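You operate a simulated robot arm through the tools that you are given. There is no shell and no other tool.

The job below is to be done with a simulated robot arm. You get a single attempt, and the scene is never put back.

TASK
Put things in order on the island top. At the end: the orange bottle (marked "BODY") stands where the cream crock stood; the pink peg stands on top of the blue pod (marked "DECAF"); the cream crock stands where the butter pack stood; the butter pack is on the brown wooden board; whatever was shut is shut again. Leave all else as you found it, and nothing knocked over.

Only the result counts: the job must be done as asked and must still hold three seconds after the hand-in. Knocking over, shifting, dropping, spilling or breaking anything else fails it.

THE ROBOT
A 6-joint arm with a two-finger gripper, fixed in place. Base frame: the origin is at the foot of the arm, x ahead of it, y to its left, z up; the work surface is at about z = 0. Lengths are in m, angles in degrees, forces in N, time in s.
With the tool pointing down near the work surface it reaches from about 0.18 to 0.48 m from the base axis. Its first joint turns from -66.0 to 66.0 degrees. Payload 1.76 kg.
The tool frame sits at the grasp point between the pads (the TCP): z along the fingers, y along the line on which they close. The tips reach 0.029 m beyond it. The gripper opens to 0.082 m; its body begins 0.058 m behind the TCP.
Orientation is that of the tool frame in the base frame, as a unit quaternion [w, x, y, z]. With the fingers straight down and closing along the base's y, the tool's x points along the base's -x, its y along +y and its z along -z.

THE INTERFACE
- The arm moves only by the tool move_arm. Its argument "deltas" is a list of rows, each an object (a shift or turn left out is 0, a gripper value left out holds the last) with "dp": the shift along the tool's x, y, z in m, a list of three; "rotation": the turn, a rotation vector about the tool's x, y, z in degrees, a list of three; "fingers": the closure, from 0 (fully open) to 1 (shut). In form: [{"dp": [tx, ty, tz], "rotation": [rx, ry, rz], "fingers": fingers}, ...]. A call has 1 to 20 rows; each row is the pose to reach, as a shift and turn from the pose commanded when the call began, along the tool's axes at that moment. Each row takes 0.2 s and may step no farther than 0.05 m and 8.6 degrees from the row before; otherwise, or with a gripper value out of range, the whole call is refused. Where a pose cannot be reached the arm comes as near as it can. A force on the tool above 40 N (or 10 N above the force at the start of the call, whichever is more), or a blocked arm, ends the call early, and 0.2 s more pass. Each finger travels about 0.2035 m/s and halts on what it meets, pressing with about 24 N; the grip force reading is that of the motor and also rises with nothing between the fingers. The clock runs only during rows and for 0.2 s after the last one: add rows that repeat a pose to give the fingers time. The reply holds the time, the measured pose of the TCP, the force on the tool along the base axes, the opening and the grip force, in the units named above and with some noise, with the torque about the TCP (base axes, N m) and any sound that the robot's microphone picked up, and new pictures: "show" is both (left out), scene, wrist or none.
- Cameras (640 x 400 px; columns grow to the right, rows downward): "scene" is fixed at [0.0483, 0.326, 0.4297]; the picture's right is [-0.83, -0.55, 0.00], its down [-0.29, 0.44, -0.85] and it looks along [0.47, -0.71, -0.53] (base axes); focal length 230 px, centre (320, 200). "wrist" rides on the gripper at [0.079, 0.004, -0.09] in the tool frame; the picture's right is [-0.05, 1.00, 0.00], its down [-0.71, -0.04, -0.71] and it looks along [-0.71, -0.04, 0.71] (tool axes); focal length 256 px, centre (320, 200). There is no depth. A picture from a camera that has moved, and an enlarged one, comes with that camera's place and axes in the base frame and with its lens.
- close_up(camera, box): a new picture of the part [left, top, right, bottom] of that camera's present view, enlarged. It takes no simulated time.
- hand_in(): hands the job in; it is judged then, once.

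Places have to be worked out from the pictures, the camera data and where the tool is seen. Open the gripper and draw the arm clear of the work before you hand the job in, unless the task says otherwise.

The tools are called after "Request:" as a command line: name --argument value ..., lists and objects as JSON in quotes. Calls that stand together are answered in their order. move_arm: Moves the arm, as the interface text tells. Its arguments: {"type":"object","properties":{"deltas":{"type":"array","items":{"type":"object","properties":{"dp":{"type":"array","items":{"type":"number"}},"rotation":{"type":"array","items":{"type":"number"}},"fingers":{"type":"number"}}}},"show":{"type":"string","enum":["both","scene","wrist","none"]}},"required":["deltas"]} The other tools are called the same way: close_up (camera, box) takes an enlarged picture of a part of a camera's view; hand_in () hands the job in.

At the start:

```text
clock: 0.0
tcp_pos: [0.2773, -0.1066, 0.254]
ee_rot: [0.0, 0.001, 1.0, 0.0]
force: [0.3, -0.5, -0.5]
moment: [-0.03, 0.02, 0.01]
finger_gap: 0.0821
gripper_force: 0.0
```

scene: 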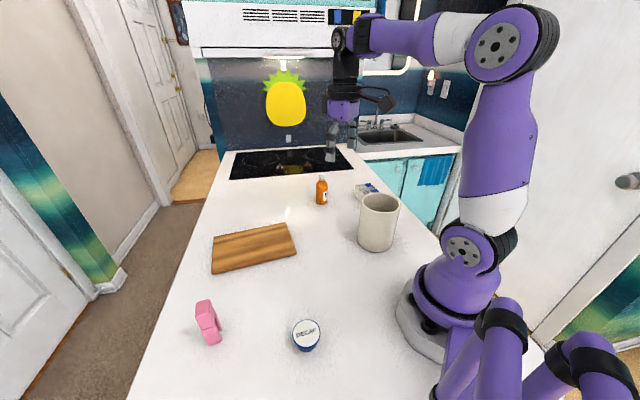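
wrist: 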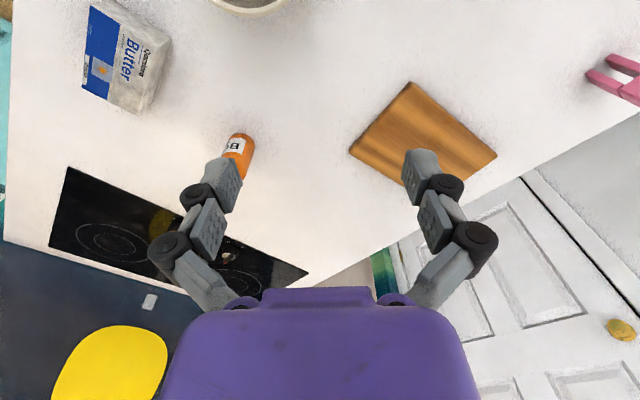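

I'll begin by looking closely at the objects in both views before moving anything.

Request:
close_up --camera "scene" --box '[290, 160, 450, 260]'

Request:
close_up --camera "scene" --box '[180, 270, 340, 370]'

Request:
close_up --camera "scene" --box '[180, 200, 340, 300]'

Request:
close_up --camera "wrist" --box '[60, 0, 300, 150]'

```text
4.00 times, centred on (370, 210) of scene
camera zoom: at [0.0483, 0.326, 0.4297], right [-0.83, -0.55, 0.0], down [-0.29, 0.44, -0.85], along [0.47, -0.71, -0.53], focal length 921 px, centre (120, 160)
```

zoom: 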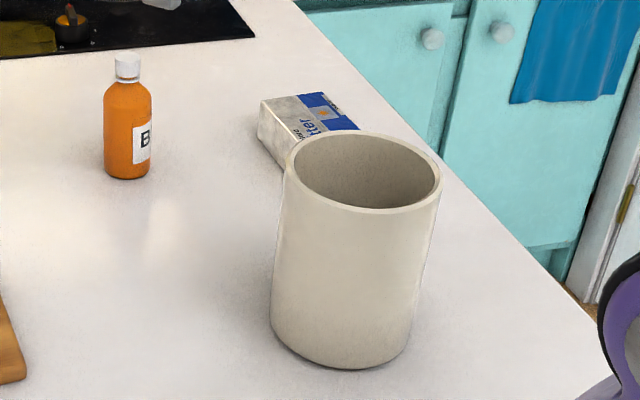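

```text
4.00 times, centred on (260, 320) of scene
camera zoom: at [0.0483, 0.326, 0.4297], right [-0.83, -0.55, 0.0], down [-0.29, 0.44, -0.85], along [0.47, -0.71, -0.53], focal length 921 px, centre (560, -280)
```

zoom: 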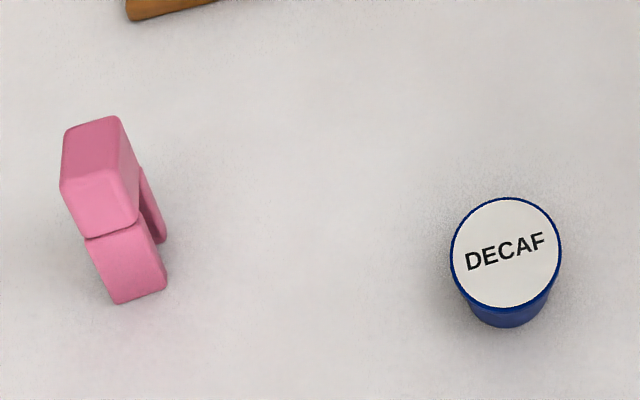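

```text
4.00 times, centred on (260, 250) of scene
camera zoom: at [0.0483, 0.326, 0.4297], right [-0.83, -0.55, 0.0], down [-0.29, 0.44, -0.85], along [0.47, -0.71, -0.53], focal length 921 px, centre (560, 0)
```

zoom: 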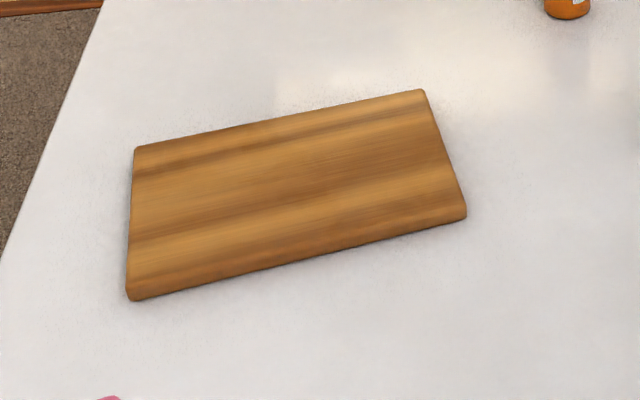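

```text
2.67 times, centred on (180, 75) of wrist
camera zoom: at [0.1985, -0.1025, 0.3448], right [0.05, 1.0, 0.0], down [0.71, -0.04, 0.71], along [0.71, -0.04, -0.71], focal length 683 px, centre (693, 533)
```

zoom: 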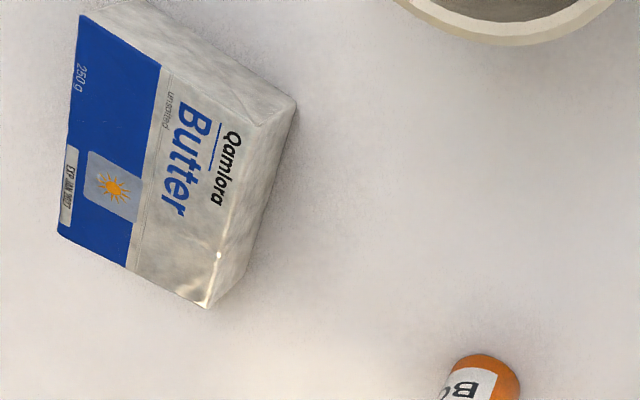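

The butter (about 0.10 × 0.06 × 0.037) appears to be centred near (0.285, -0.334), with its long axis at about -40°. I'll move above it at z≈0.2 and turn the fingers to close across its short side, for a better view.

Request:
move_arm --deltas '[{"dp": [-0.001, -0.038, 0.009], "rotation": [0, 0, 6.6]}, {"dp": [-0.003, -0.076, 0.018], "rotation": [0, 0, 13.2]}, {"dp": [-0.004, -0.114, 0.027], "rotation": [0, 0, 19.8]}, {"dp": [-0.005, -0.152, 0.036], "rotation": [0, 0, 26.4]}, {"dp": [-0.007, -0.19, 0.045], "rotation": [0, 0, 33]}, {"dp": [-0.008, -0.2278, 0.054], "rotation": [0, 0, 39.6]}, {"dp": [-0.008, -0.2278, 0.054], "rotation": [0, 0, 39.6]}]'

```text
clock: 1.6
tcp_pos: [0.285, -0.335, 0.2018]
ee_rot: [-0.001, 0.34, 0.94, 0.001]
force: [-0.7, -0.7, 0.3]
moment: [0.0, -0.05, 0.0]
finger_gap: 0.082
gripper_force: 0.1
camera wrist: at [0.2265, -0.2813, 0.2907], right [0.68, 0.73, 0.0], down [0.52, -0.48, 0.71], along [0.52, -0.48, -0.71], focal length 256 px, centre (320, 200)
```

scene: 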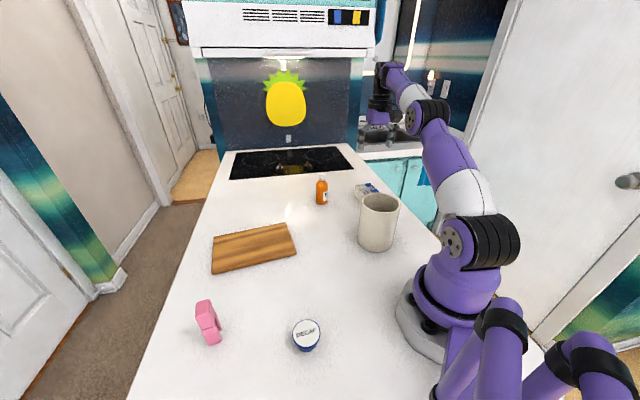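
wrist: 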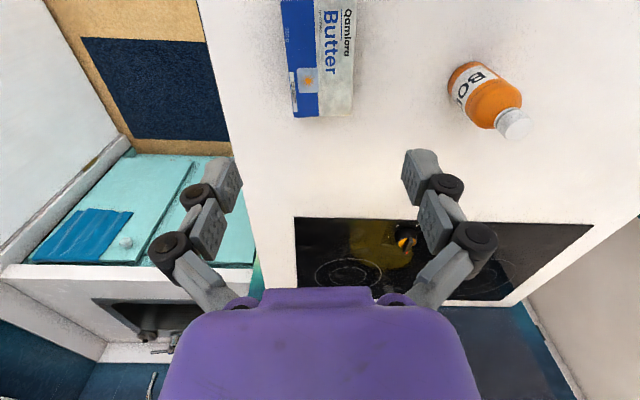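

The view is good: the butter is aligned with the fingers. I'll zoom in on the butter and the bottle to measure them.

Request:
close_up --camera "wrist" --box '[240, 0, 432, 120]'

Request:
close_up --camera "wrist" --box '[400, 40, 560, 140]'

```text
3.33 times, centred on (336, 60) of wrist
camera zoom: at [0.2265, -0.2813, 0.2907], right [0.68, 0.73, 0.0], down [0.52, -0.48, 0.71], along [0.52, -0.48, -0.71], focal length 853 px, centre (267, 667)
```

zoom: 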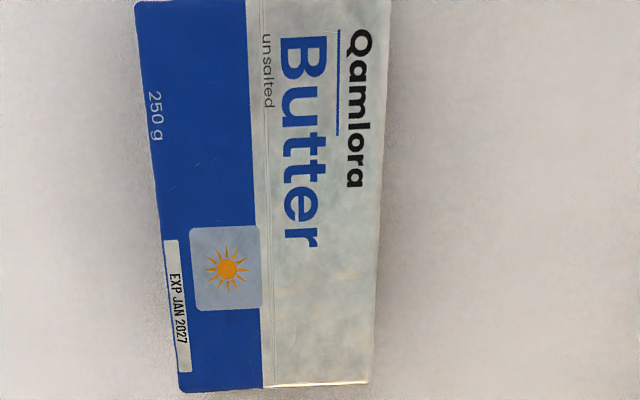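

```text
4.00 times, centred on (480, 90) of wrist
camera zoom: at [0.2265, -0.2813, 0.2907], right [0.68, 0.73, 0.0], down [0.52, -0.48, 0.71], along [0.52, -0.48, -0.71], focal length 1024 px, centre (-320, 640)
```

zoom: 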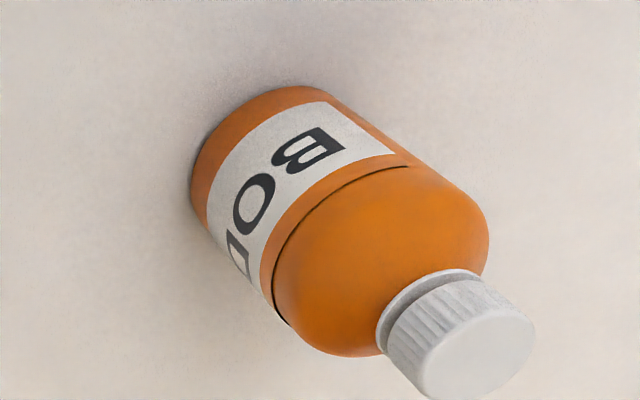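

The new view confirms the butter's centre at about (0.285, -0.334) and its height at about 0.037, so the TCP is right above it. I descend to z≈0.036 with the gripper open.

Request:
move_arm --deltas '[{"dp": [0, 0, 0.045]}, {"dp": [0, 0, 0.09]}, {"dp": [0, 0, 0.125]}, {"dp": [0, 0, 0.15]}, {"dp": [0, 0, 0.164]}, {"dp": [0, 0, 0.164]}]'

```text
clock: 3.0
tcp_pos: [0.2855, -0.335, 0.0364]
ee_rot: [0.0, 0.339, 0.941, 0.0]
force: [-0.3, -0.4, -0.7]
moment: [0.01, -0.02, 0.04]
finger_gap: 0.0822
gripper_force: 0.0
camera wrist: at [0.2272, -0.2811, 0.1276], right [0.68, 0.74, 0.0], down [0.52, -0.48, 0.71], along [0.52, -0.48, -0.71], focal length 256 px, centre (320, 200)
```

scene: 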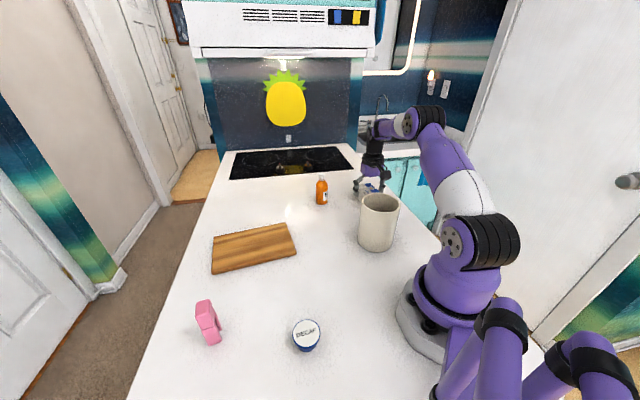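
wrist: 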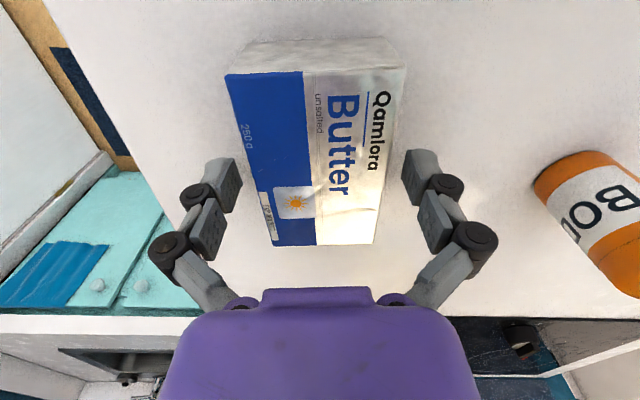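

The butter sits neatly between the fingers, so I close and hold.

Request:
move_arm --deltas '[{"dp": [0, 0, 0], "fingers": 1}, {"dp": [0, 0, 0], "fingers": 1}, {"dp": [0, 0, 0], "fingers": 1}]' --show "wrist"

```text
clock: 3.8
tcp_pos: [0.2854, -0.3355, 0.0397]
ee_rot: [0.001, 0.339, 0.941, -0.001]
force: [0.5, -7.3, 16.0]
moment: [-0.23, 0.01, -0.03]
finger_gap: 0.0617
gripper_force: 24.0
camera wrist: at [0.2274, -0.2816, 0.1286], right [0.68, 0.74, 0.0], down [0.52, -0.48, 0.71], along [0.52, -0.48, -0.7], focal length 256 px, centre (320, 200)
```

wrist: 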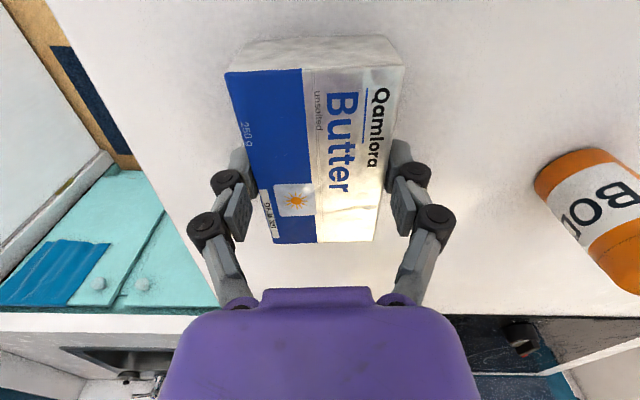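

The grip holds at a 0.0617 gap. The upward force suggests the tips swing down slightly as they close and touched the table, so I'll leave more height in future. Now I lift gently.

Request:
move_arm --deltas '[{"dp": [0, 0, -0.01], "fingers": 1}, {"dp": [0, 0, -0.03], "fingers": 1}, {"dp": [0, 0, -0.06], "fingers": 1}, {"dp": [0, 0, -0.06], "fingers": 1}]'

```text
clock: 4.8
tcp_pos: [0.2858, -0.3347, 0.0981]
ee_rot: [0.0, 0.339, 0.941, -0.001]
force: [0.0, -0.3, 0.5]
moment: [-0.01, 0.0, 0.01]
finger_gap: 0.0
gripper_force: 23.9
camera wrist: at [0.2269, -0.2803, 0.1874], right [0.68, 0.74, 0.0], down [0.52, -0.48, 0.71], along [0.52, -0.48, -0.71], focal length 256 px, centre (320, 200)
```

scene: 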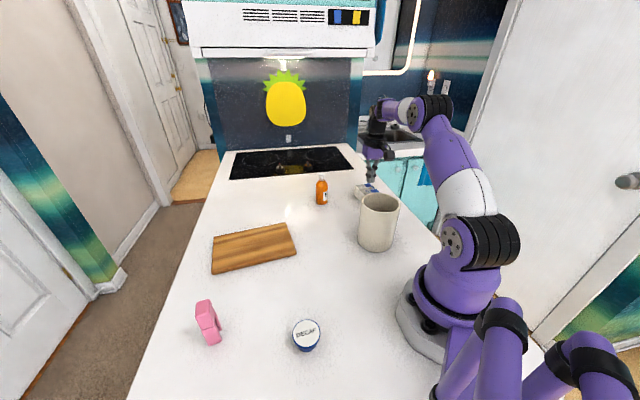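
wrist: 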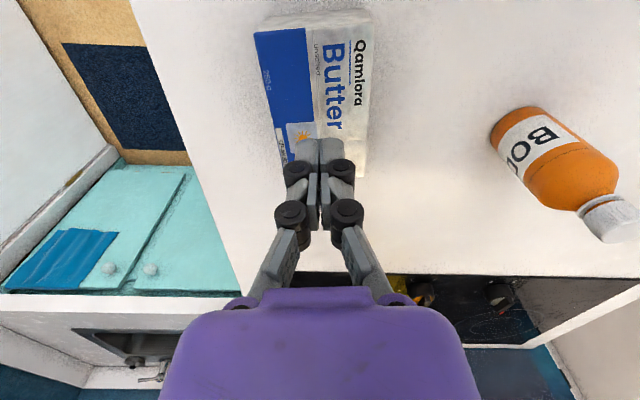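

The fingers shut on nothing (gap 0), so the butter slipped out and stayed on the counter. I'll look closely at the finger shape and at where the butter is now.

Request:
close_up --camera "wrist" --box '[224, 110, 416, 230]'

Request:
close_up --camera "wrist" --box '[220, 0, 412, 120]'

Request:
close_up --camera "scene" --box '[300, 120, 428, 200]'

```text
3.33 times, centred on (320, 170) of wrist
camera zoom: at [0.2269, -0.2803, 0.1874], right [0.68, 0.74, 0.0], down [0.52, -0.48, 0.71], along [0.52, -0.48, -0.71], focal length 853 px, centre (320, 300)
```

zoom: 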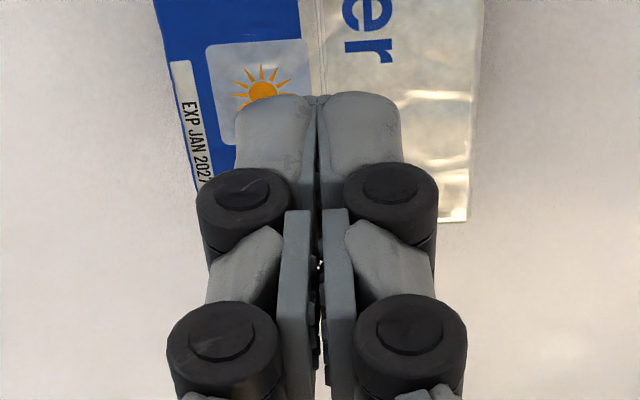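

```text
3.33 times, centred on (316, 60) of wrist
camera zoom: at [0.2269, -0.2803, 0.1874], right [0.68, 0.74, 0.0], down [0.52, -0.48, 0.71], along [0.52, -0.48, -0.71], focal length 853 px, centre (333, 667)
```

zoom: 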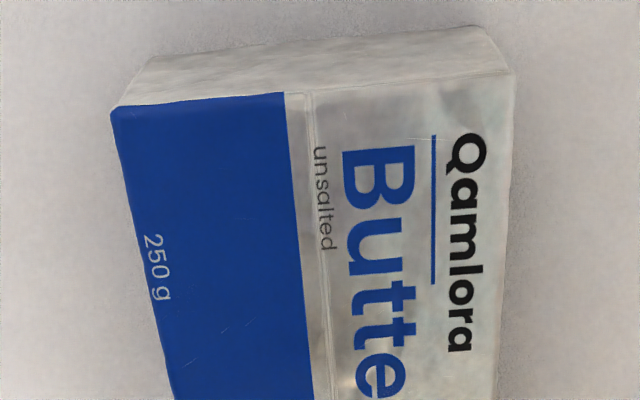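

```text
5.00 times, centred on (364, 160) of scene
camera zoom: at [0.0483, 0.326, 0.4297], right [-0.83, -0.55, 0.0], down [-0.29, 0.44, -0.85], along [0.47, -0.71, -0.53], focal length 1151 px, centre (100, 400)
```

zoom: 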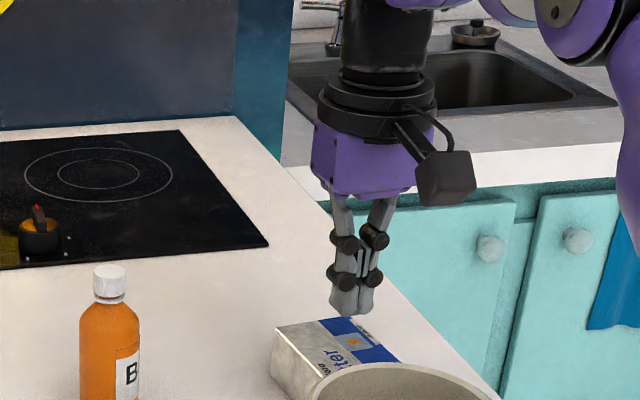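

The butter is still in its original place, with its corner within about 2 mm of before. My grip was too high, because the tips sit about 1 cm further back when the gripper is open and swing down as it closes. I'll pre-open to just wider than the butter and check that here.

Request:
move_arm --deltas '[{"dp": [0, 0, 0], "fingers": 0.18}, {"dp": [0, 0, 0], "fingers": 0.18}, {"dp": [0, 0, 0], "fingers": 0.18}]' --show "wrist"

```text
clock: 5.6
tcp_pos: [0.2857, -0.3336, 0.0969]
ee_rot: [0.0, 0.339, 0.941, 0.0]
force: [0.6, -0.9, 0.2]
moment: [0.02, -0.01, -0.03]
finger_gap: 0.0671
gripper_force: 0.1
camera wrist: at [0.2269, -0.2803, 0.1871], right [0.68, 0.74, 0.0], down [0.52, -0.48, 0.71], along [0.52, -0.48, -0.71], focal length 256 px, centre (320, 200)
```

wrist: 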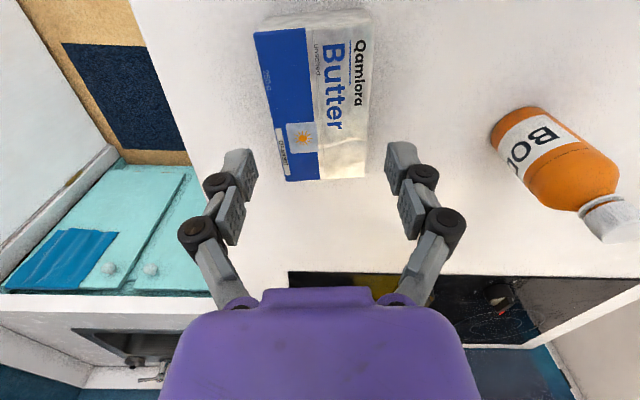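

The gap is now 0.067, a few millimetres wider than the butter. I descend to z≈0.031 for a deeper grip and check the contact.

Request:
move_arm --deltas '[{"dp": [0, 0, 0.03], "fingers": 0.18}, {"dp": [0, 0, 0.05], "fingers": 0.18}, {"dp": [0, 0, 0.06], "fingers": 0.18}, {"dp": [0, 0, 0.066], "fingers": 0.18}, {"dp": [0, 0, 0.066], "fingers": 0.18}]' --show "wrist"

```text
clock: 6.8
tcp_pos: [0.2845, -0.335, 0.032]
ee_rot: [0.0, 0.338, 0.941, 0.0]
force: [0.0, -0.4, 0.5]
moment: [0.0, 0.02, 0.03]
finger_gap: 0.0673
gripper_force: 0.0
camera wrist: at [0.2274, -0.2818, 0.1206], right [0.68, 0.74, 0.0], down [0.52, -0.48, 0.71], along [0.52, -0.48, -0.71], focal length 256 px, centre (320, 200)
```

wrist: 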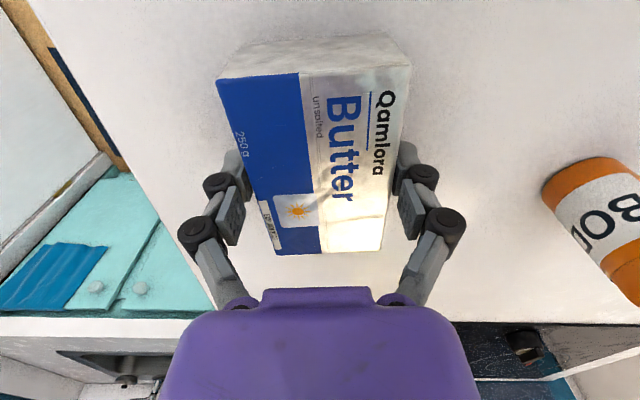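

No contact force so far, so I close on the butter.

Request:
move_arm --deltas '[{"dp": [0, 0, 0.002], "fingers": 0.22}, {"dp": [0, 0, 0.002], "fingers": 0.26}, {"dp": [0, 0, 0.001], "fingers": 0.6}, {"dp": [0, 0, 0.0], "fingers": 1}, {"dp": [0, 0, 0.0], "fingers": 1}]' --show "wrist"

```text
clock: 8.0
tcp_pos: [0.2855, -0.3343, 0.0303]
ee_rot: [0.0, 0.338, 0.941, 0.0]
force: [0.3, 0.3, -0.9]
moment: [0.02, -0.05, -0.01]
finger_gap: 0.0616
gripper_force: 24.1
camera wrist: at [0.2273, -0.281, 0.1204], right [0.68, 0.74, 0.0], down [0.52, -0.48, 0.71], along [0.52, -0.48, -0.71], focal length 256 px, centre (320, 200)
```

wrist: 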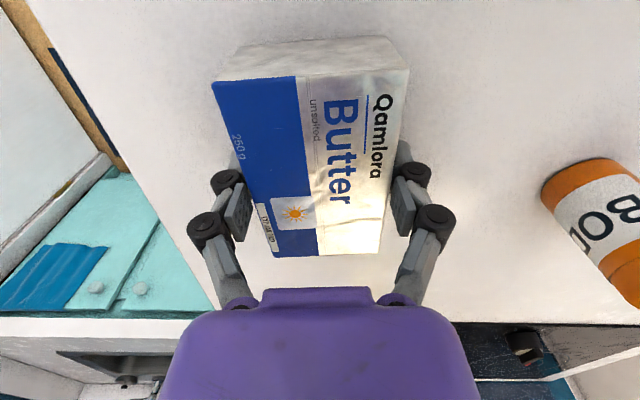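

Gap 0.0616 with 24 N and no reaction from the table this time. I lift slowly and check that the gap holds.

Request:
move_arm --deltas '[{"dp": [0, 0, -0.005], "fingers": 1}, {"dp": [0, 0, -0.012], "fingers": 1}, {"dp": [0, 0, -0.022], "fingers": 1}, {"dp": [0, 0, -0.035], "fingers": 1}, {"dp": [0, 0, -0.035], "fingers": 1}]' --show "both"

```text
clock: 9.2
tcp_pos: [0.2866, -0.3347, 0.0674]
ee_rot: [0.0, 0.339, 0.941, 0.0]
force: [0.1, 0.0, -2.5]
moment: [-0.01, 0.0, -0.05]
finger_gap: 0.0618
gripper_force: 24.0
camera wrist: at [0.2281, -0.2807, 0.1566], right [0.68, 0.74, 0.0], down [0.52, -0.48, 0.71], along [0.52, -0.48, -0.71], focal length 256 px, centre (320, 200)
```

scene: 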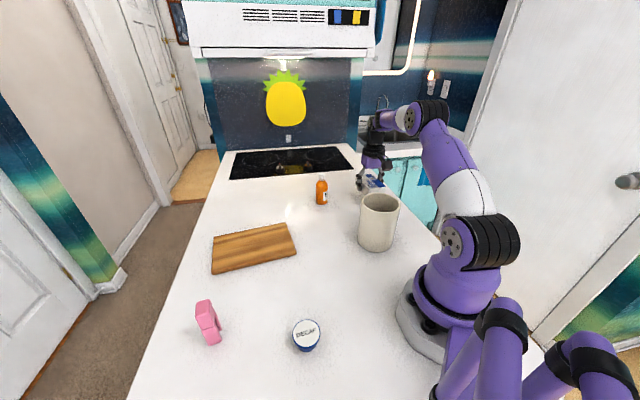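
wrist: 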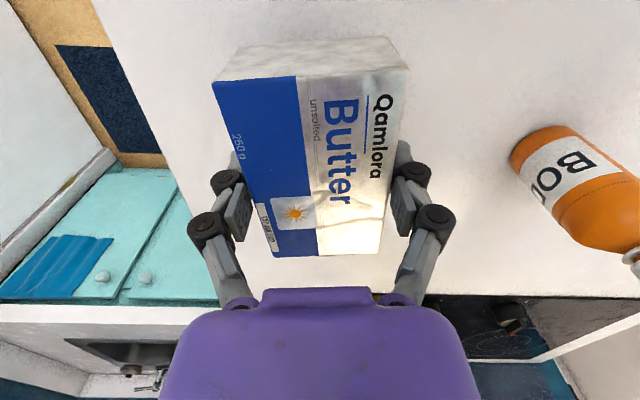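

Held: weight 2.5 N, gap unchanged. I raise it to z≈0.2 and carry it over the board, at about (0.41, 0.05), turning it to lie along the board's long side.

Request:
move_arm --deltas '[{"dp": [0, 0, -0.045], "fingers": 1}, {"dp": [0, 0, -0.09], "fingers": 1}, {"dp": [0, 0, -0.135], "fingers": 1}, {"dp": [0.0124, 0.0313, -0.135], "rotation": [0, 0, -7.75], "fingers": 1}, {"dp": [0.0249, 0.0626, -0.135], "rotation": [0, 0, -15.5], "fingers": 1}, {"dp": [0.0373, 0.0939, -0.135], "rotation": [0, 0, -23.25], "fingers": 1}, {"dp": [0.0497, 0.1252, -0.135], "rotation": [0, 0, -31], "fingers": 1}, {"dp": [0.0622, 0.1565, -0.135], "rotation": [0, 0, -38.75], "fingers": 1}, {"dp": [0.0746, 0.1878, -0.135], "rotation": [0, 0, -46.5], "fingers": 1}, {"dp": [0.087, 0.2191, -0.135], "rotation": [0, 0, -54.25], "fingers": 1}, {"dp": [0.0995, 0.2504, -0.135], "rotation": [0, 0, -62], "fingers": 1}, {"dp": [0.1119, 0.2817, -0.135], "rotation": [0, 0, -69.75], "fingers": 1}, {"dp": [0.1243, 0.313, -0.135], "rotation": [0, 0, -77.5], "fingers": 1}, {"dp": [0.1368, 0.3443, -0.135], "rotation": [0, 0, -85.25], "fingers": 1}, {"dp": [0.1492, 0.3756, -0.135], "rotation": [0, 0, -93], "fingers": 1}, {"dp": [0.1492, 0.3756, -0.135], "rotation": [0, 0, -93], "fingers": 1}]'

```text
clock: 12.6
tcp_pos: [0.4102, 0.0492, 0.2028]
ee_rot: [0.0, -0.45, 0.893, 0.0]
force: [0.3, 0.5, -2.7]
moment: [-0.01, 0.01, -0.02]
finger_gap: 0.0615
gripper_force: 24.4
camera wrist: at [0.36, -0.0117, 0.2919], right [-0.77, 0.64, 0.0], down [0.45, 0.55, 0.71], along [0.45, 0.55, -0.71], focal length 256 px, centre (320, 200)
```

scene: 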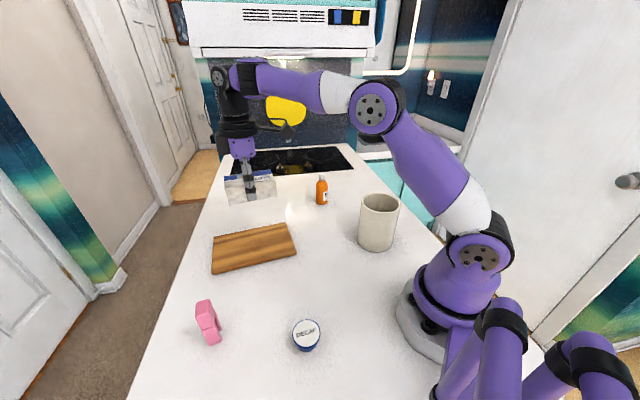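
wrist: 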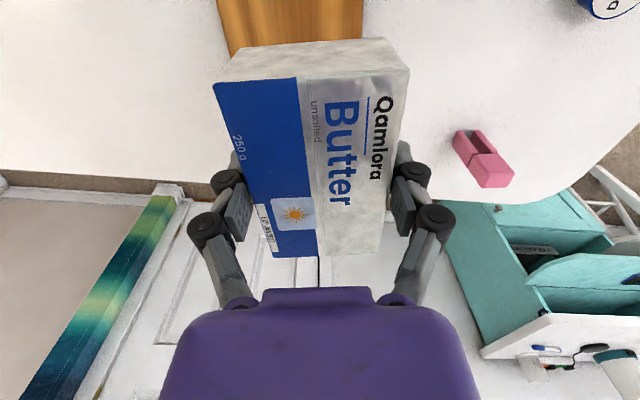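

The butter is over the board but about 2.5 cm off its centre line. I shift to about (0.428, 0.035) and lower to just above the board.

Request:
move_arm --deltas '[{"dp": [0.0014, -0.0234, 0.02], "fingers": 1}, {"dp": [0.0014, -0.0234, 0.06], "fingers": 1}, {"dp": [0.0014, -0.0234, 0.1], "fingers": 1}, {"dp": [0.0014, -0.0234, 0.13], "fingers": 1}, {"dp": [0.0014, -0.0234, 0.14], "fingers": 1}, {"dp": [0.0014, -0.0234, 0.14], "fingers": 1}]'

Request:
close_up --camera "scene" --box '[180, 180, 340, 280]'

```text
clock: 14.0
tcp_pos: [0.4273, 0.0357, 0.0595]
ee_rot: [0.0, -0.45, 0.893, -0.001]
force: [0.9, -0.7, -2.9]
moment: [-0.01, -0.01, -0.01]
finger_gap: 0.0615
gripper_force: 23.9
camera wrist: at [0.377, -0.0251, 0.1496], right [-0.77, 0.64, 0.0], down [0.45, 0.54, 0.71], along [0.45, 0.54, -0.71], focal length 256 px, centre (320, 200)
```

scene: 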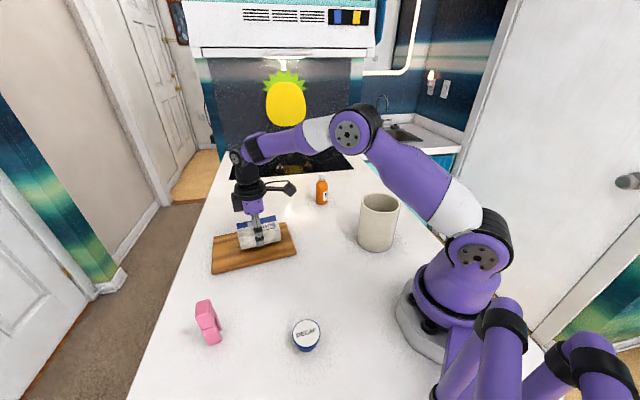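
wrist: 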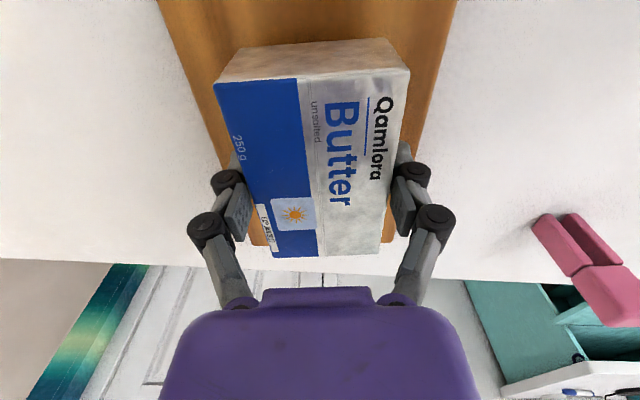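

```text
4.00 times, centred on (260, 230) of scene
camera zoom: at [0.0483, 0.326, 0.4297], right [-0.83, -0.55, 0.0], down [-0.29, 0.44, -0.85], along [0.47, -0.71, -0.53], focal length 921 px, centre (560, 80)
```

zoom: 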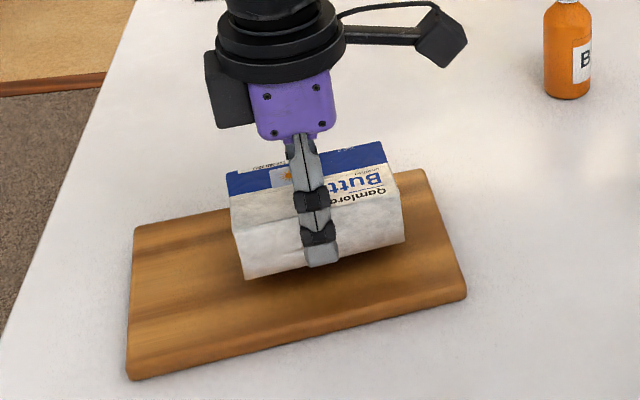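

The butter is centred and aligned over the board, with a small gap beneath. I lower in small steps and watch the force.

Request:
move_arm --deltas '[{"dp": [0, 0, 0.004], "fingers": 1}, {"dp": [0, 0, 0.008], "fingers": 1}, {"dp": [0, 0, 0.011], "fingers": 1}, {"dp": [0, 0, 0.013], "fingers": 1}, {"dp": [0, 0, 0.013], "fingers": 1}]' --show "none"

Request:
close_up --camera "scene" --box '[200, 200, 312, 270]'

```text
clock: 15.2
tcp_pos: [0.4276, 0.0358, 0.0486]
ee_rot: [0.0, -0.449, 0.894, -0.001]
force: [0.2, -0.2, -3.1]
moment: [0.02, 0.02, 0.02]
finger_gap: 0.0618
gripper_force: 24.1
```

```text
5.71 times, centred on (256, 235) of scene
camera zoom: at [0.0483, 0.326, 0.4297], right [-0.83, -0.55, 0.0], down [-0.29, 0.44, -0.85], along [0.47, -0.71, -0.53], focal length 1315 px, centre (686, 0)
```

zoom: 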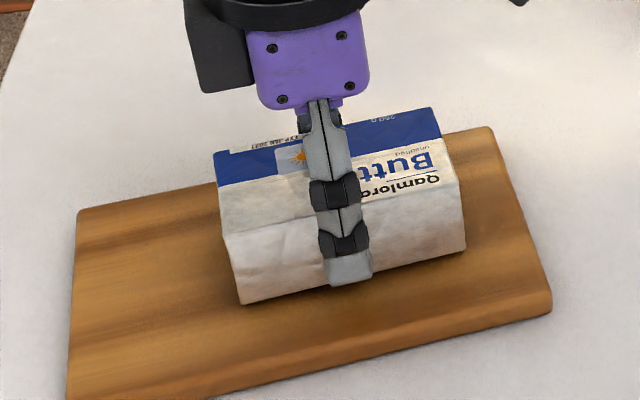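

No contact yet (force still -3 N), so I keep lowering in 2 mm steps.

Request:
move_arm --deltas '[{"dp": [0, 0, 0.002], "fingers": 1}, {"dp": [0, 0, 0.004], "fingers": 1}, {"dp": [0, 0, 0.004], "fingers": 1}]' --show "none"

```text
clock: 16.0
tcp_pos: [0.4277, 0.0359, 0.0448]
ee_rot: [0.0, -0.449, 0.893, 0.0]
force: [0.3, 0.4, -2.2]
moment: [0.0, -0.05, -0.03]
finger_gap: 0.0612
gripper_force: 23.9
```

Request:
move_arm --deltas '[{"dp": [0, 0, 0.002], "fingers": 1}, {"dp": [0, 0, 0.002], "fingers": 1}]' --show "none"

Request:
close_up --camera "scene" --box '[200, 200, 312, 270]'

```text
clock: 16.6
tcp_pos: [0.4283, 0.0367, 0.043]
ee_rot: [0.002, -0.449, 0.894, 0.0]
force: [-5.0, -1.7, 16.7]
moment: [-0.08, 0.12, 0.13]
finger_gap: 0.0618
gripper_force: 24.4
```

```text
5.71 times, centred on (256, 235) of scene
camera zoom: at [0.0483, 0.326, 0.4298], right [-0.83, -0.55, 0.0], down [-0.29, 0.44, -0.85], along [0.47, -0.71, -0.53], focal length 1315 px, centre (686, 0)
```

zoom: 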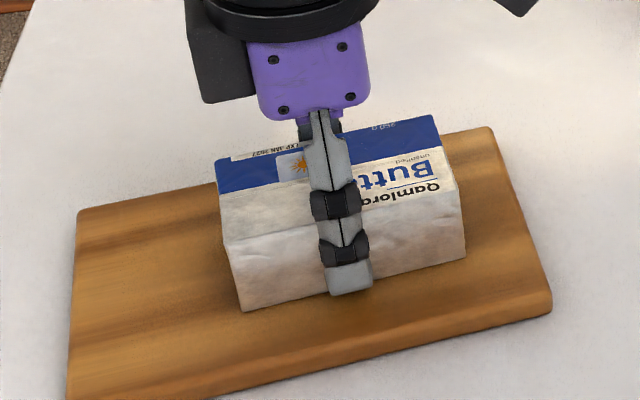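

Contact (force +17 N), so the butter rests on the board. I back off 1 mm to relieve the load, open slightly, then fully, and rise straight up.

Request:
move_arm --deltas '[{"dp": [0, 0, -0.0012], "fingers": 1}, {"dp": [0, 0, -0.0012], "fingers": 0.22}, {"dp": [0, 0, -0.0012], "fingers": 0.12}, {"dp": [0, 0, -0.0012], "fingers": 0.12}, {"dp": [0, 0, -0.02], "fingers": 0.1}, {"dp": [0, 0, -0.06], "fingers": 0.1}, {"dp": [0, 0, -0.1], "fingers": 0.1}, {"dp": [0, 0, -0.14], "fingers": 0.0}, {"dp": [0, 0, -0.16], "fingers": 0.0}, {"dp": [0, 0, -0.16], "fingers": 0.0}]'

Request:
close_up --camera "scene" --box '[180, 180, 340, 280]'

```text
clock: 18.8
tcp_pos: [0.4268, 0.0365, 0.204]
ee_rot: [0.0, -0.449, 0.893, 0.0]
force: [-0.1, -1.1, 0.6]
moment: [0.03, -0.01, -0.03]
finger_gap: 0.082
gripper_force: 0.1
camera wrist: at [0.3772, -0.0256, 0.2928], right [-0.77, 0.64, 0.0], down [0.45, 0.54, 0.71], along [0.45, 0.54, -0.71], focal length 256 px, centre (320, 200)
```

scene: 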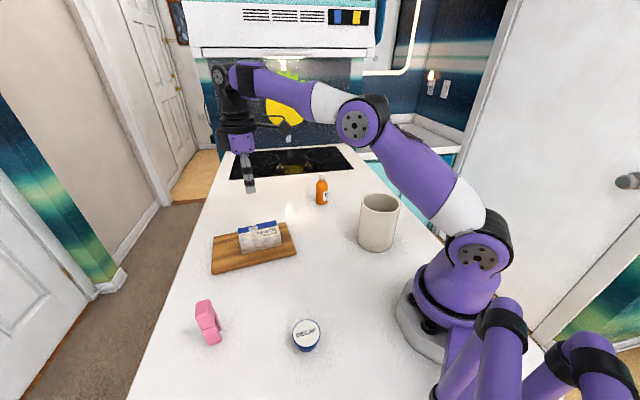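
wrist: 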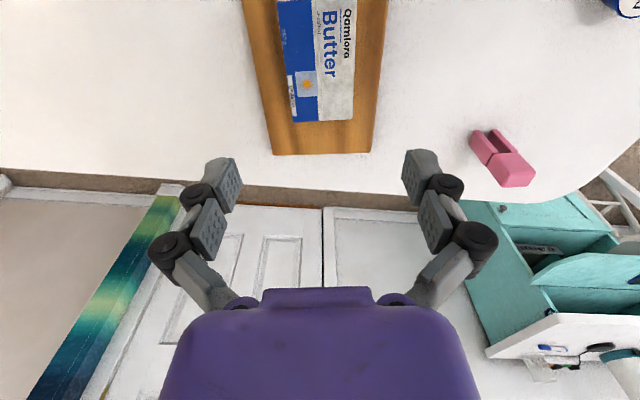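

```text
4.00 times, centred on (260, 230) of scene
camera zoom: at [0.0483, 0.326, 0.4297], right [-0.83, -0.55, 0.0], down [-0.29, 0.44, -0.85], along [0.47, -0.71, -0.53], focal length 921 px, centre (560, 80)
```

zoom: 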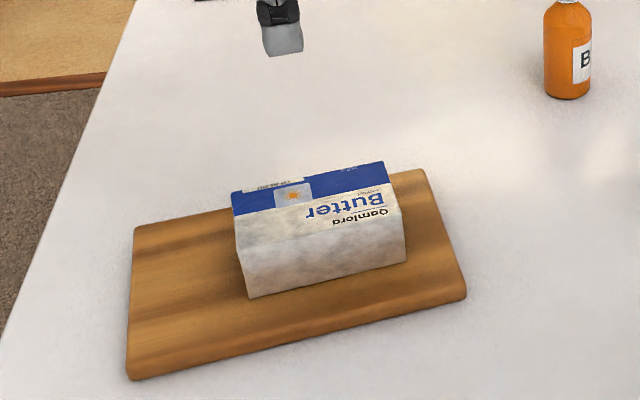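

The butter sits flat on the board and the board hasn't moved. Next is the crock, which is wider than the gripper and needs a rim grip. I move above its left rim with the fingers closing across the wall, and use the wrist camera to measure it.

Request:
move_arm --deltas '[{"dp": [0.0214, 0.0065, -0.0033], "rotation": [0, 0, 7.875], "fingers": 0}, {"dp": [0.0427, 0.013, -0.0067], "rotation": [0, 0, 15.75]}, {"dp": [0.0641, 0.0195, -0.01], "rotation": [0, 0, 23.63]}, {"dp": [0.0854, 0.026, -0.0133], "rotation": [0, 0, 31.5]}, {"dp": [0.1068, 0.0325, -0.0167], "rotation": [0, 0, 39.38]}, {"dp": [0.1282, 0.0391, -0.02], "rotation": [0, 0, 47.25]}, {"dp": [0.1495, 0.0456, -0.0233], "rotation": [0, 0, 55.13]}, {"dp": [0.1709, 0.0521, -0.0267], "rotation": [0, 0, 63]}, {"dp": [0.1922, 0.0586, -0.03], "rotation": [0, 0, 70.88]}, {"dp": [0.2136, 0.0651, -0.0333], "rotation": [0, 0, 78.75]}, {"dp": [0.235, 0.0716, -0.0367], "rotation": [0, 0, 86.63]}, {"dp": [0.2563, 0.0781, -0.04], "rotation": [0, 0, 94.5]}, {"dp": [0.2563, 0.0781, -0.04], "rotation": [0, 0, 94.5]}]'

```text
clock: 21.6
tcp_pos: [0.2122, -0.1253, 0.2445]
ee_rot: [0.0, 0.352, 0.936, 0.0]
force: [-0.8, 0.8, 0.1]
moment: [0.0, 0.01, -0.01]
finger_gap: 0.0821
gripper_force: 0.0
camera wrist: at [0.1551, -0.0693, 0.3334], right [0.7, 0.72, 0.0], down [0.51, -0.49, 0.71], along [0.51, -0.49, -0.71], focal length 256 px, centre (320, 200)
```

scene: 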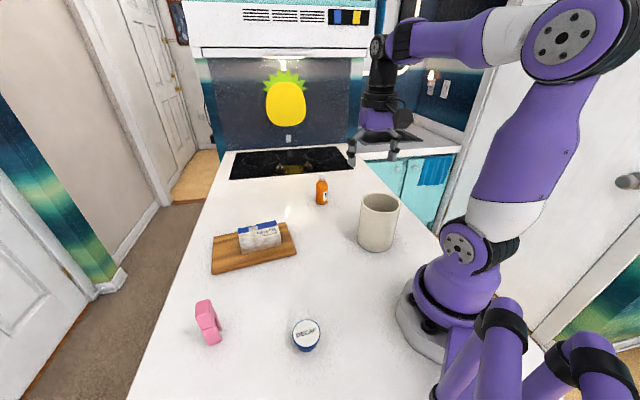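
wrist: 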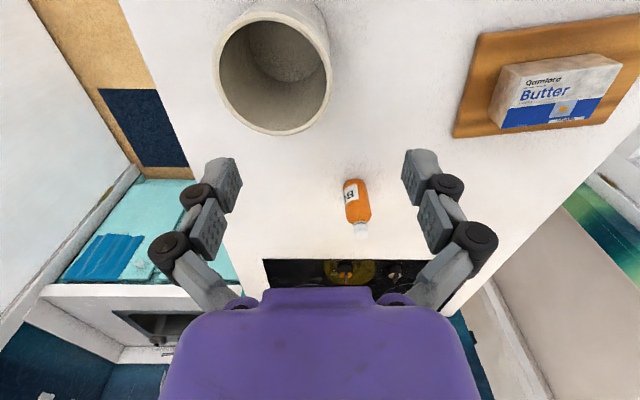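

Request:
close_up --camera "wrist" --box '[180, 0, 372, 120]'

Request:
close_up --camera "wrist" --box '[200, 50, 392, 170]'

Request:
close_up --camera "wrist" --box '[300, 150, 412, 220]'

```text
3.33 times, centred on (276, 60) of wrist
camera zoom: at [0.1551, -0.0693, 0.3334], right [0.7, 0.72, 0.0], down [0.51, -0.49, 0.71], along [0.51, -0.49, -0.71], focal length 853 px, centre (467, 667)
```

zoom: 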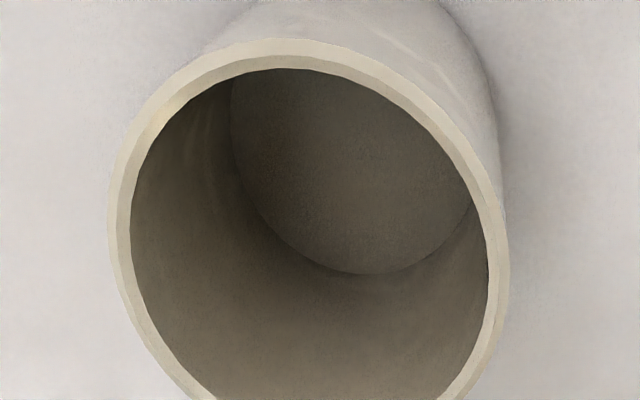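

```text
3.33 times, centred on (296, 110) of wrist
camera zoom: at [0.1551, -0.0693, 0.3334], right [0.7, 0.72, 0.0], down [0.51, -0.49, 0.71], along [0.51, -0.49, -0.71], focal length 853 px, centre (400, 500)
```

zoom: 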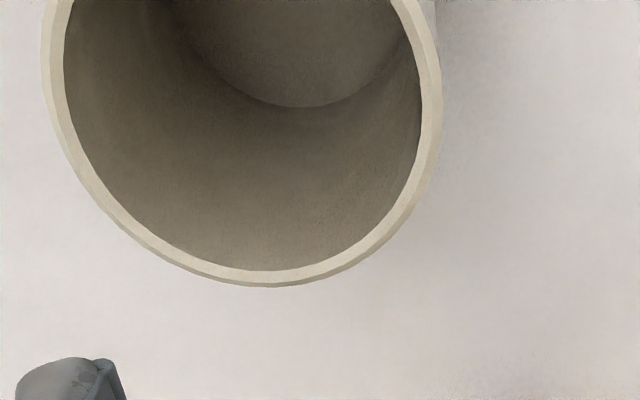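

```text
5.71 times, centred on (356, 185) of wrist
camera zoom: at [0.1551, -0.0693, 0.3334], right [0.7, 0.72, 0.0], down [0.51, -0.49, 0.71], along [0.51, -0.49, -0.71], focal length 1463 px, centre (114, 286)
```

zoom: 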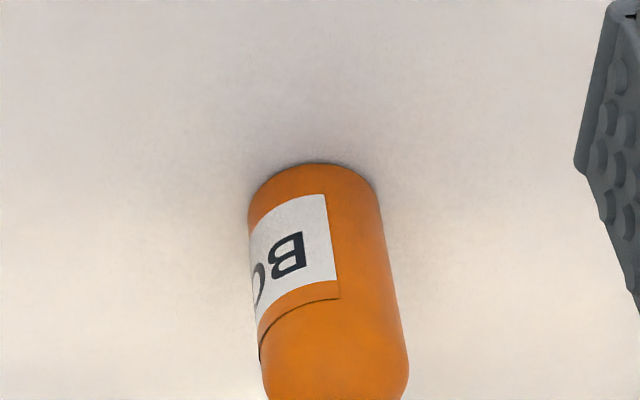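

I'll take sharper zooms from the scene camera to cross-check the crock's centre and height.

Request:
close_up --camera "scene" --box '[346, 185, 410, 225]'

Request:
close_up --camera "scene" --box '[346, 218, 410, 258]'

Request:
close_up --camera "scene" --box '[296, 170, 360, 210]'

```text
10.00 times, centred on (378, 205) of scene
camera zoom: at [0.0483, 0.326, 0.4297], right [-0.83, -0.55, 0.0], down [-0.29, 0.44, -0.85], along [0.47, -0.71, -0.53], focal length 2302 px, centre (-260, 150)
```

zoom: 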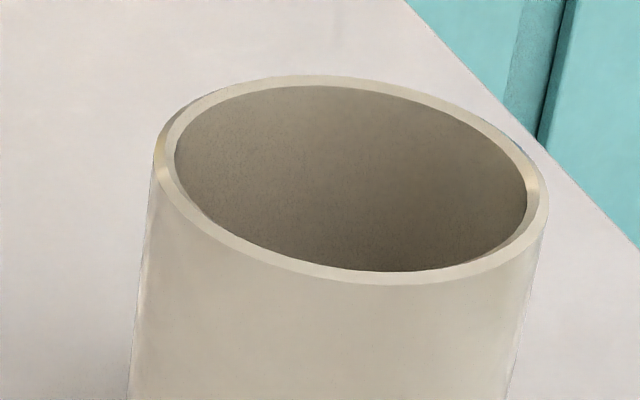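

```text
10.00 times, centred on (378, 238) of scene
camera zoom: at [0.0483, 0.326, 0.4297], right [-0.83, -0.55, 0.0], down [-0.29, 0.44, -0.85], along [0.47, -0.71, -0.53], focal length 2302 px, centre (-260, -180)
```

zoom: 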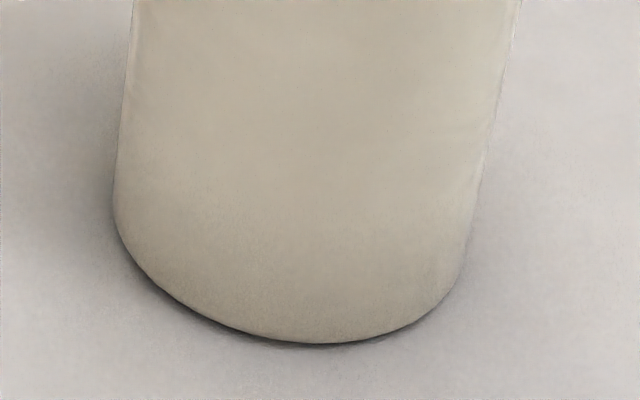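

```text
10.00 times, centred on (328, 190) of scene
camera zoom: at [0.0483, 0.326, 0.4297], right [-0.83, -0.55, 0.0], down [-0.29, 0.44, -0.85], along [0.47, -0.71, -0.53], focal length 2302 px, centre (240, 300)
```

zoom: 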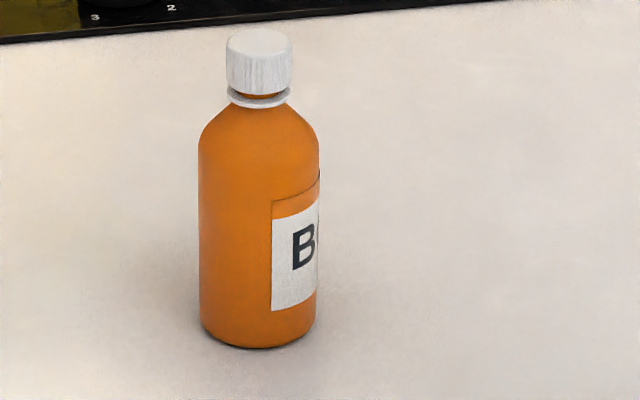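

Both cameras agree: the crock is centred at about (0.186, -0.149), with radius 0.0465 and height 0.128. The bottle is at about (0.415, -0.237). I set a partial gap of 0.041, shift over the left wall at (0.215, -0.116), and descend until the tips are just above the rim.

Request:
move_arm --deltas '[{"dp": [0.0034, 0.0078, 0.02], "fingers": 0.5}, {"dp": [0.0034, 0.0078, 0.05], "fingers": 0.5}, {"dp": [0.0034, 0.0078, 0.075], "fingers": 0.5}, {"dp": [0.0034, 0.0078, 0.082], "fingers": 0.5}, {"dp": [0.0034, 0.0078, 0.082], "fingers": 0.5}]'

Request:
close_up --camera "scene" --box '[320, 140, 448, 220]'

```text
clock: 22.8
tcp_pos: [0.2139, -0.1161, 0.1632]
ee_rot: [0.0, 0.351, 0.936, 0.0]
force: [-0.2, 0.0, 0.3]
moment: [0.0, 0.0, 0.03]
finger_gap: 0.0409
gripper_force: 0.0
camera wrist: at [0.1577, -0.0607, 0.251], right [0.7, 0.72, 0.0], down [0.51, -0.49, 0.71], along [0.51, -0.49, -0.71], focal length 256 px, centre (320, 200)
```

scene: 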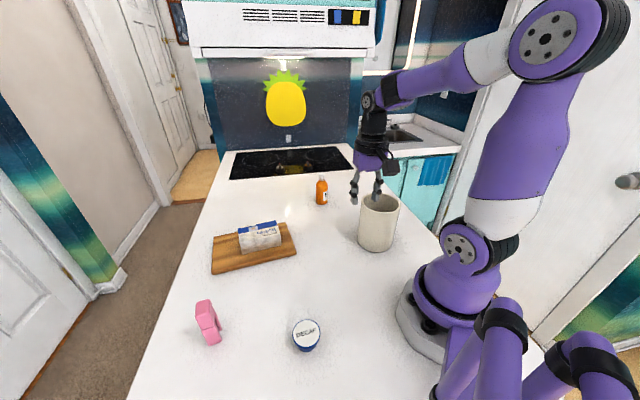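
wrist: 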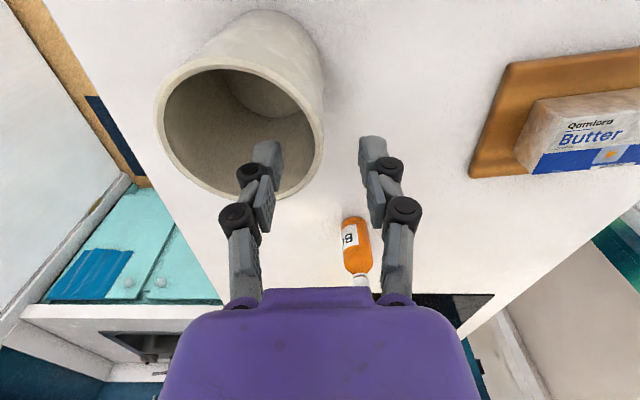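

```text
5.00 times, centred on (384, 180) of scene
camera zoom: at [0.0483, 0.326, 0.4297], right [-0.83, -0.55, 0.0], down [-0.29, 0.44, -0.85], along [0.47, -0.71, -0.53], focal length 1151 px, centre (0, 300)
```

zoom: 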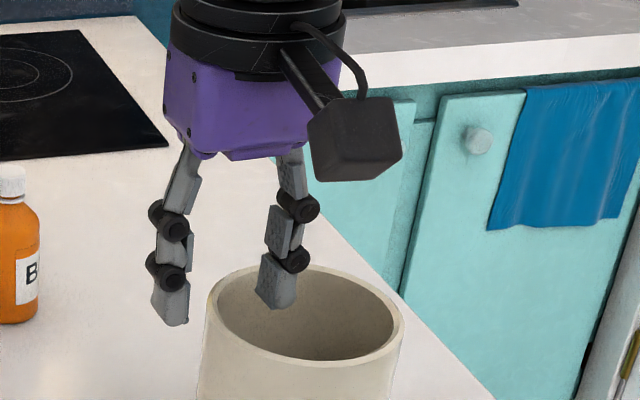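

The inner finger is over the opening, the outer finger is outside, and the wall is midway. I descend to z≈0.112.

Request:
move_arm --deltas '[{"dp": [0, 0, 0.015], "fingers": 0.5}, {"dp": [0, 0, 0.03], "fingers": 0.5}, {"dp": [0, 0, 0.042], "fingers": 0.5}, {"dp": [0, 0, 0.051], "fingers": 0.5}, {"dp": [0, 0, 0.051], "fingers": 0.5}]'

Request:
close_up --camera "scene" --box '[320, 150, 448, 230]'

```text
clock: 24.0
tcp_pos: [0.2158, -0.1164, 0.1101]
ee_rot: [-0.001, 0.351, 0.936, 0.0]
force: [0.3, 0.7, -0.2]
moment: [0.02, -0.03, 0.0]
finger_gap: 0.0411
gripper_force: 0.1
camera wrist: at [0.1584, -0.061, 0.1987], right [0.7, 0.72, 0.0], down [0.51, -0.49, 0.71], along [0.51, -0.49, -0.71], focal length 256 px, centre (320, 200)
```

scene: 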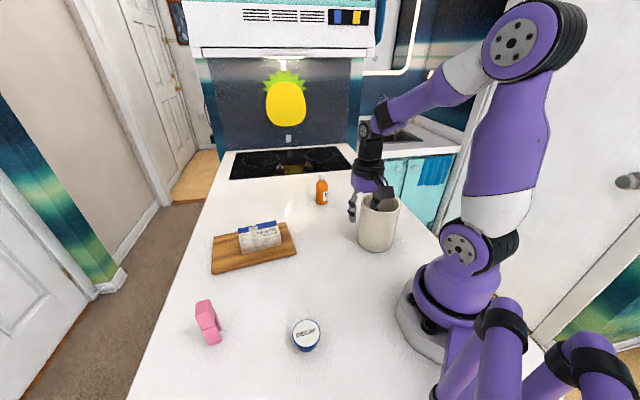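
wrist: 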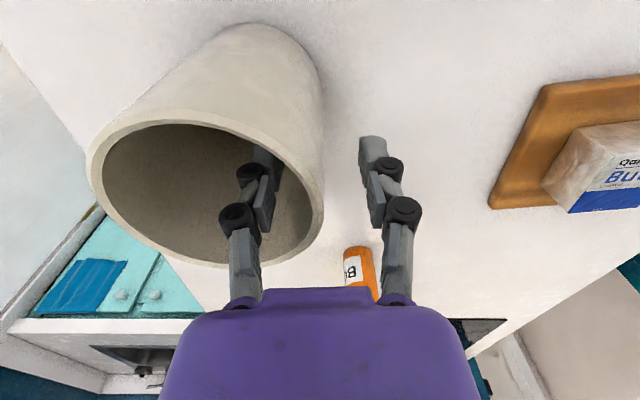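

```text
5.00 times, centred on (384, 190) of scene
camera zoom: at [0.0483, 0.326, 0.4297], right [-0.83, -0.55, 0.0], down [-0.29, 0.44, -0.85], along [0.47, -0.71, -0.53], focal length 1151 px, centre (0, 250)
```

zoom: 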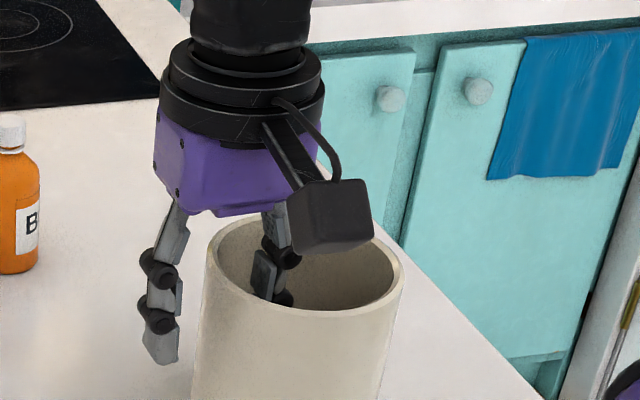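

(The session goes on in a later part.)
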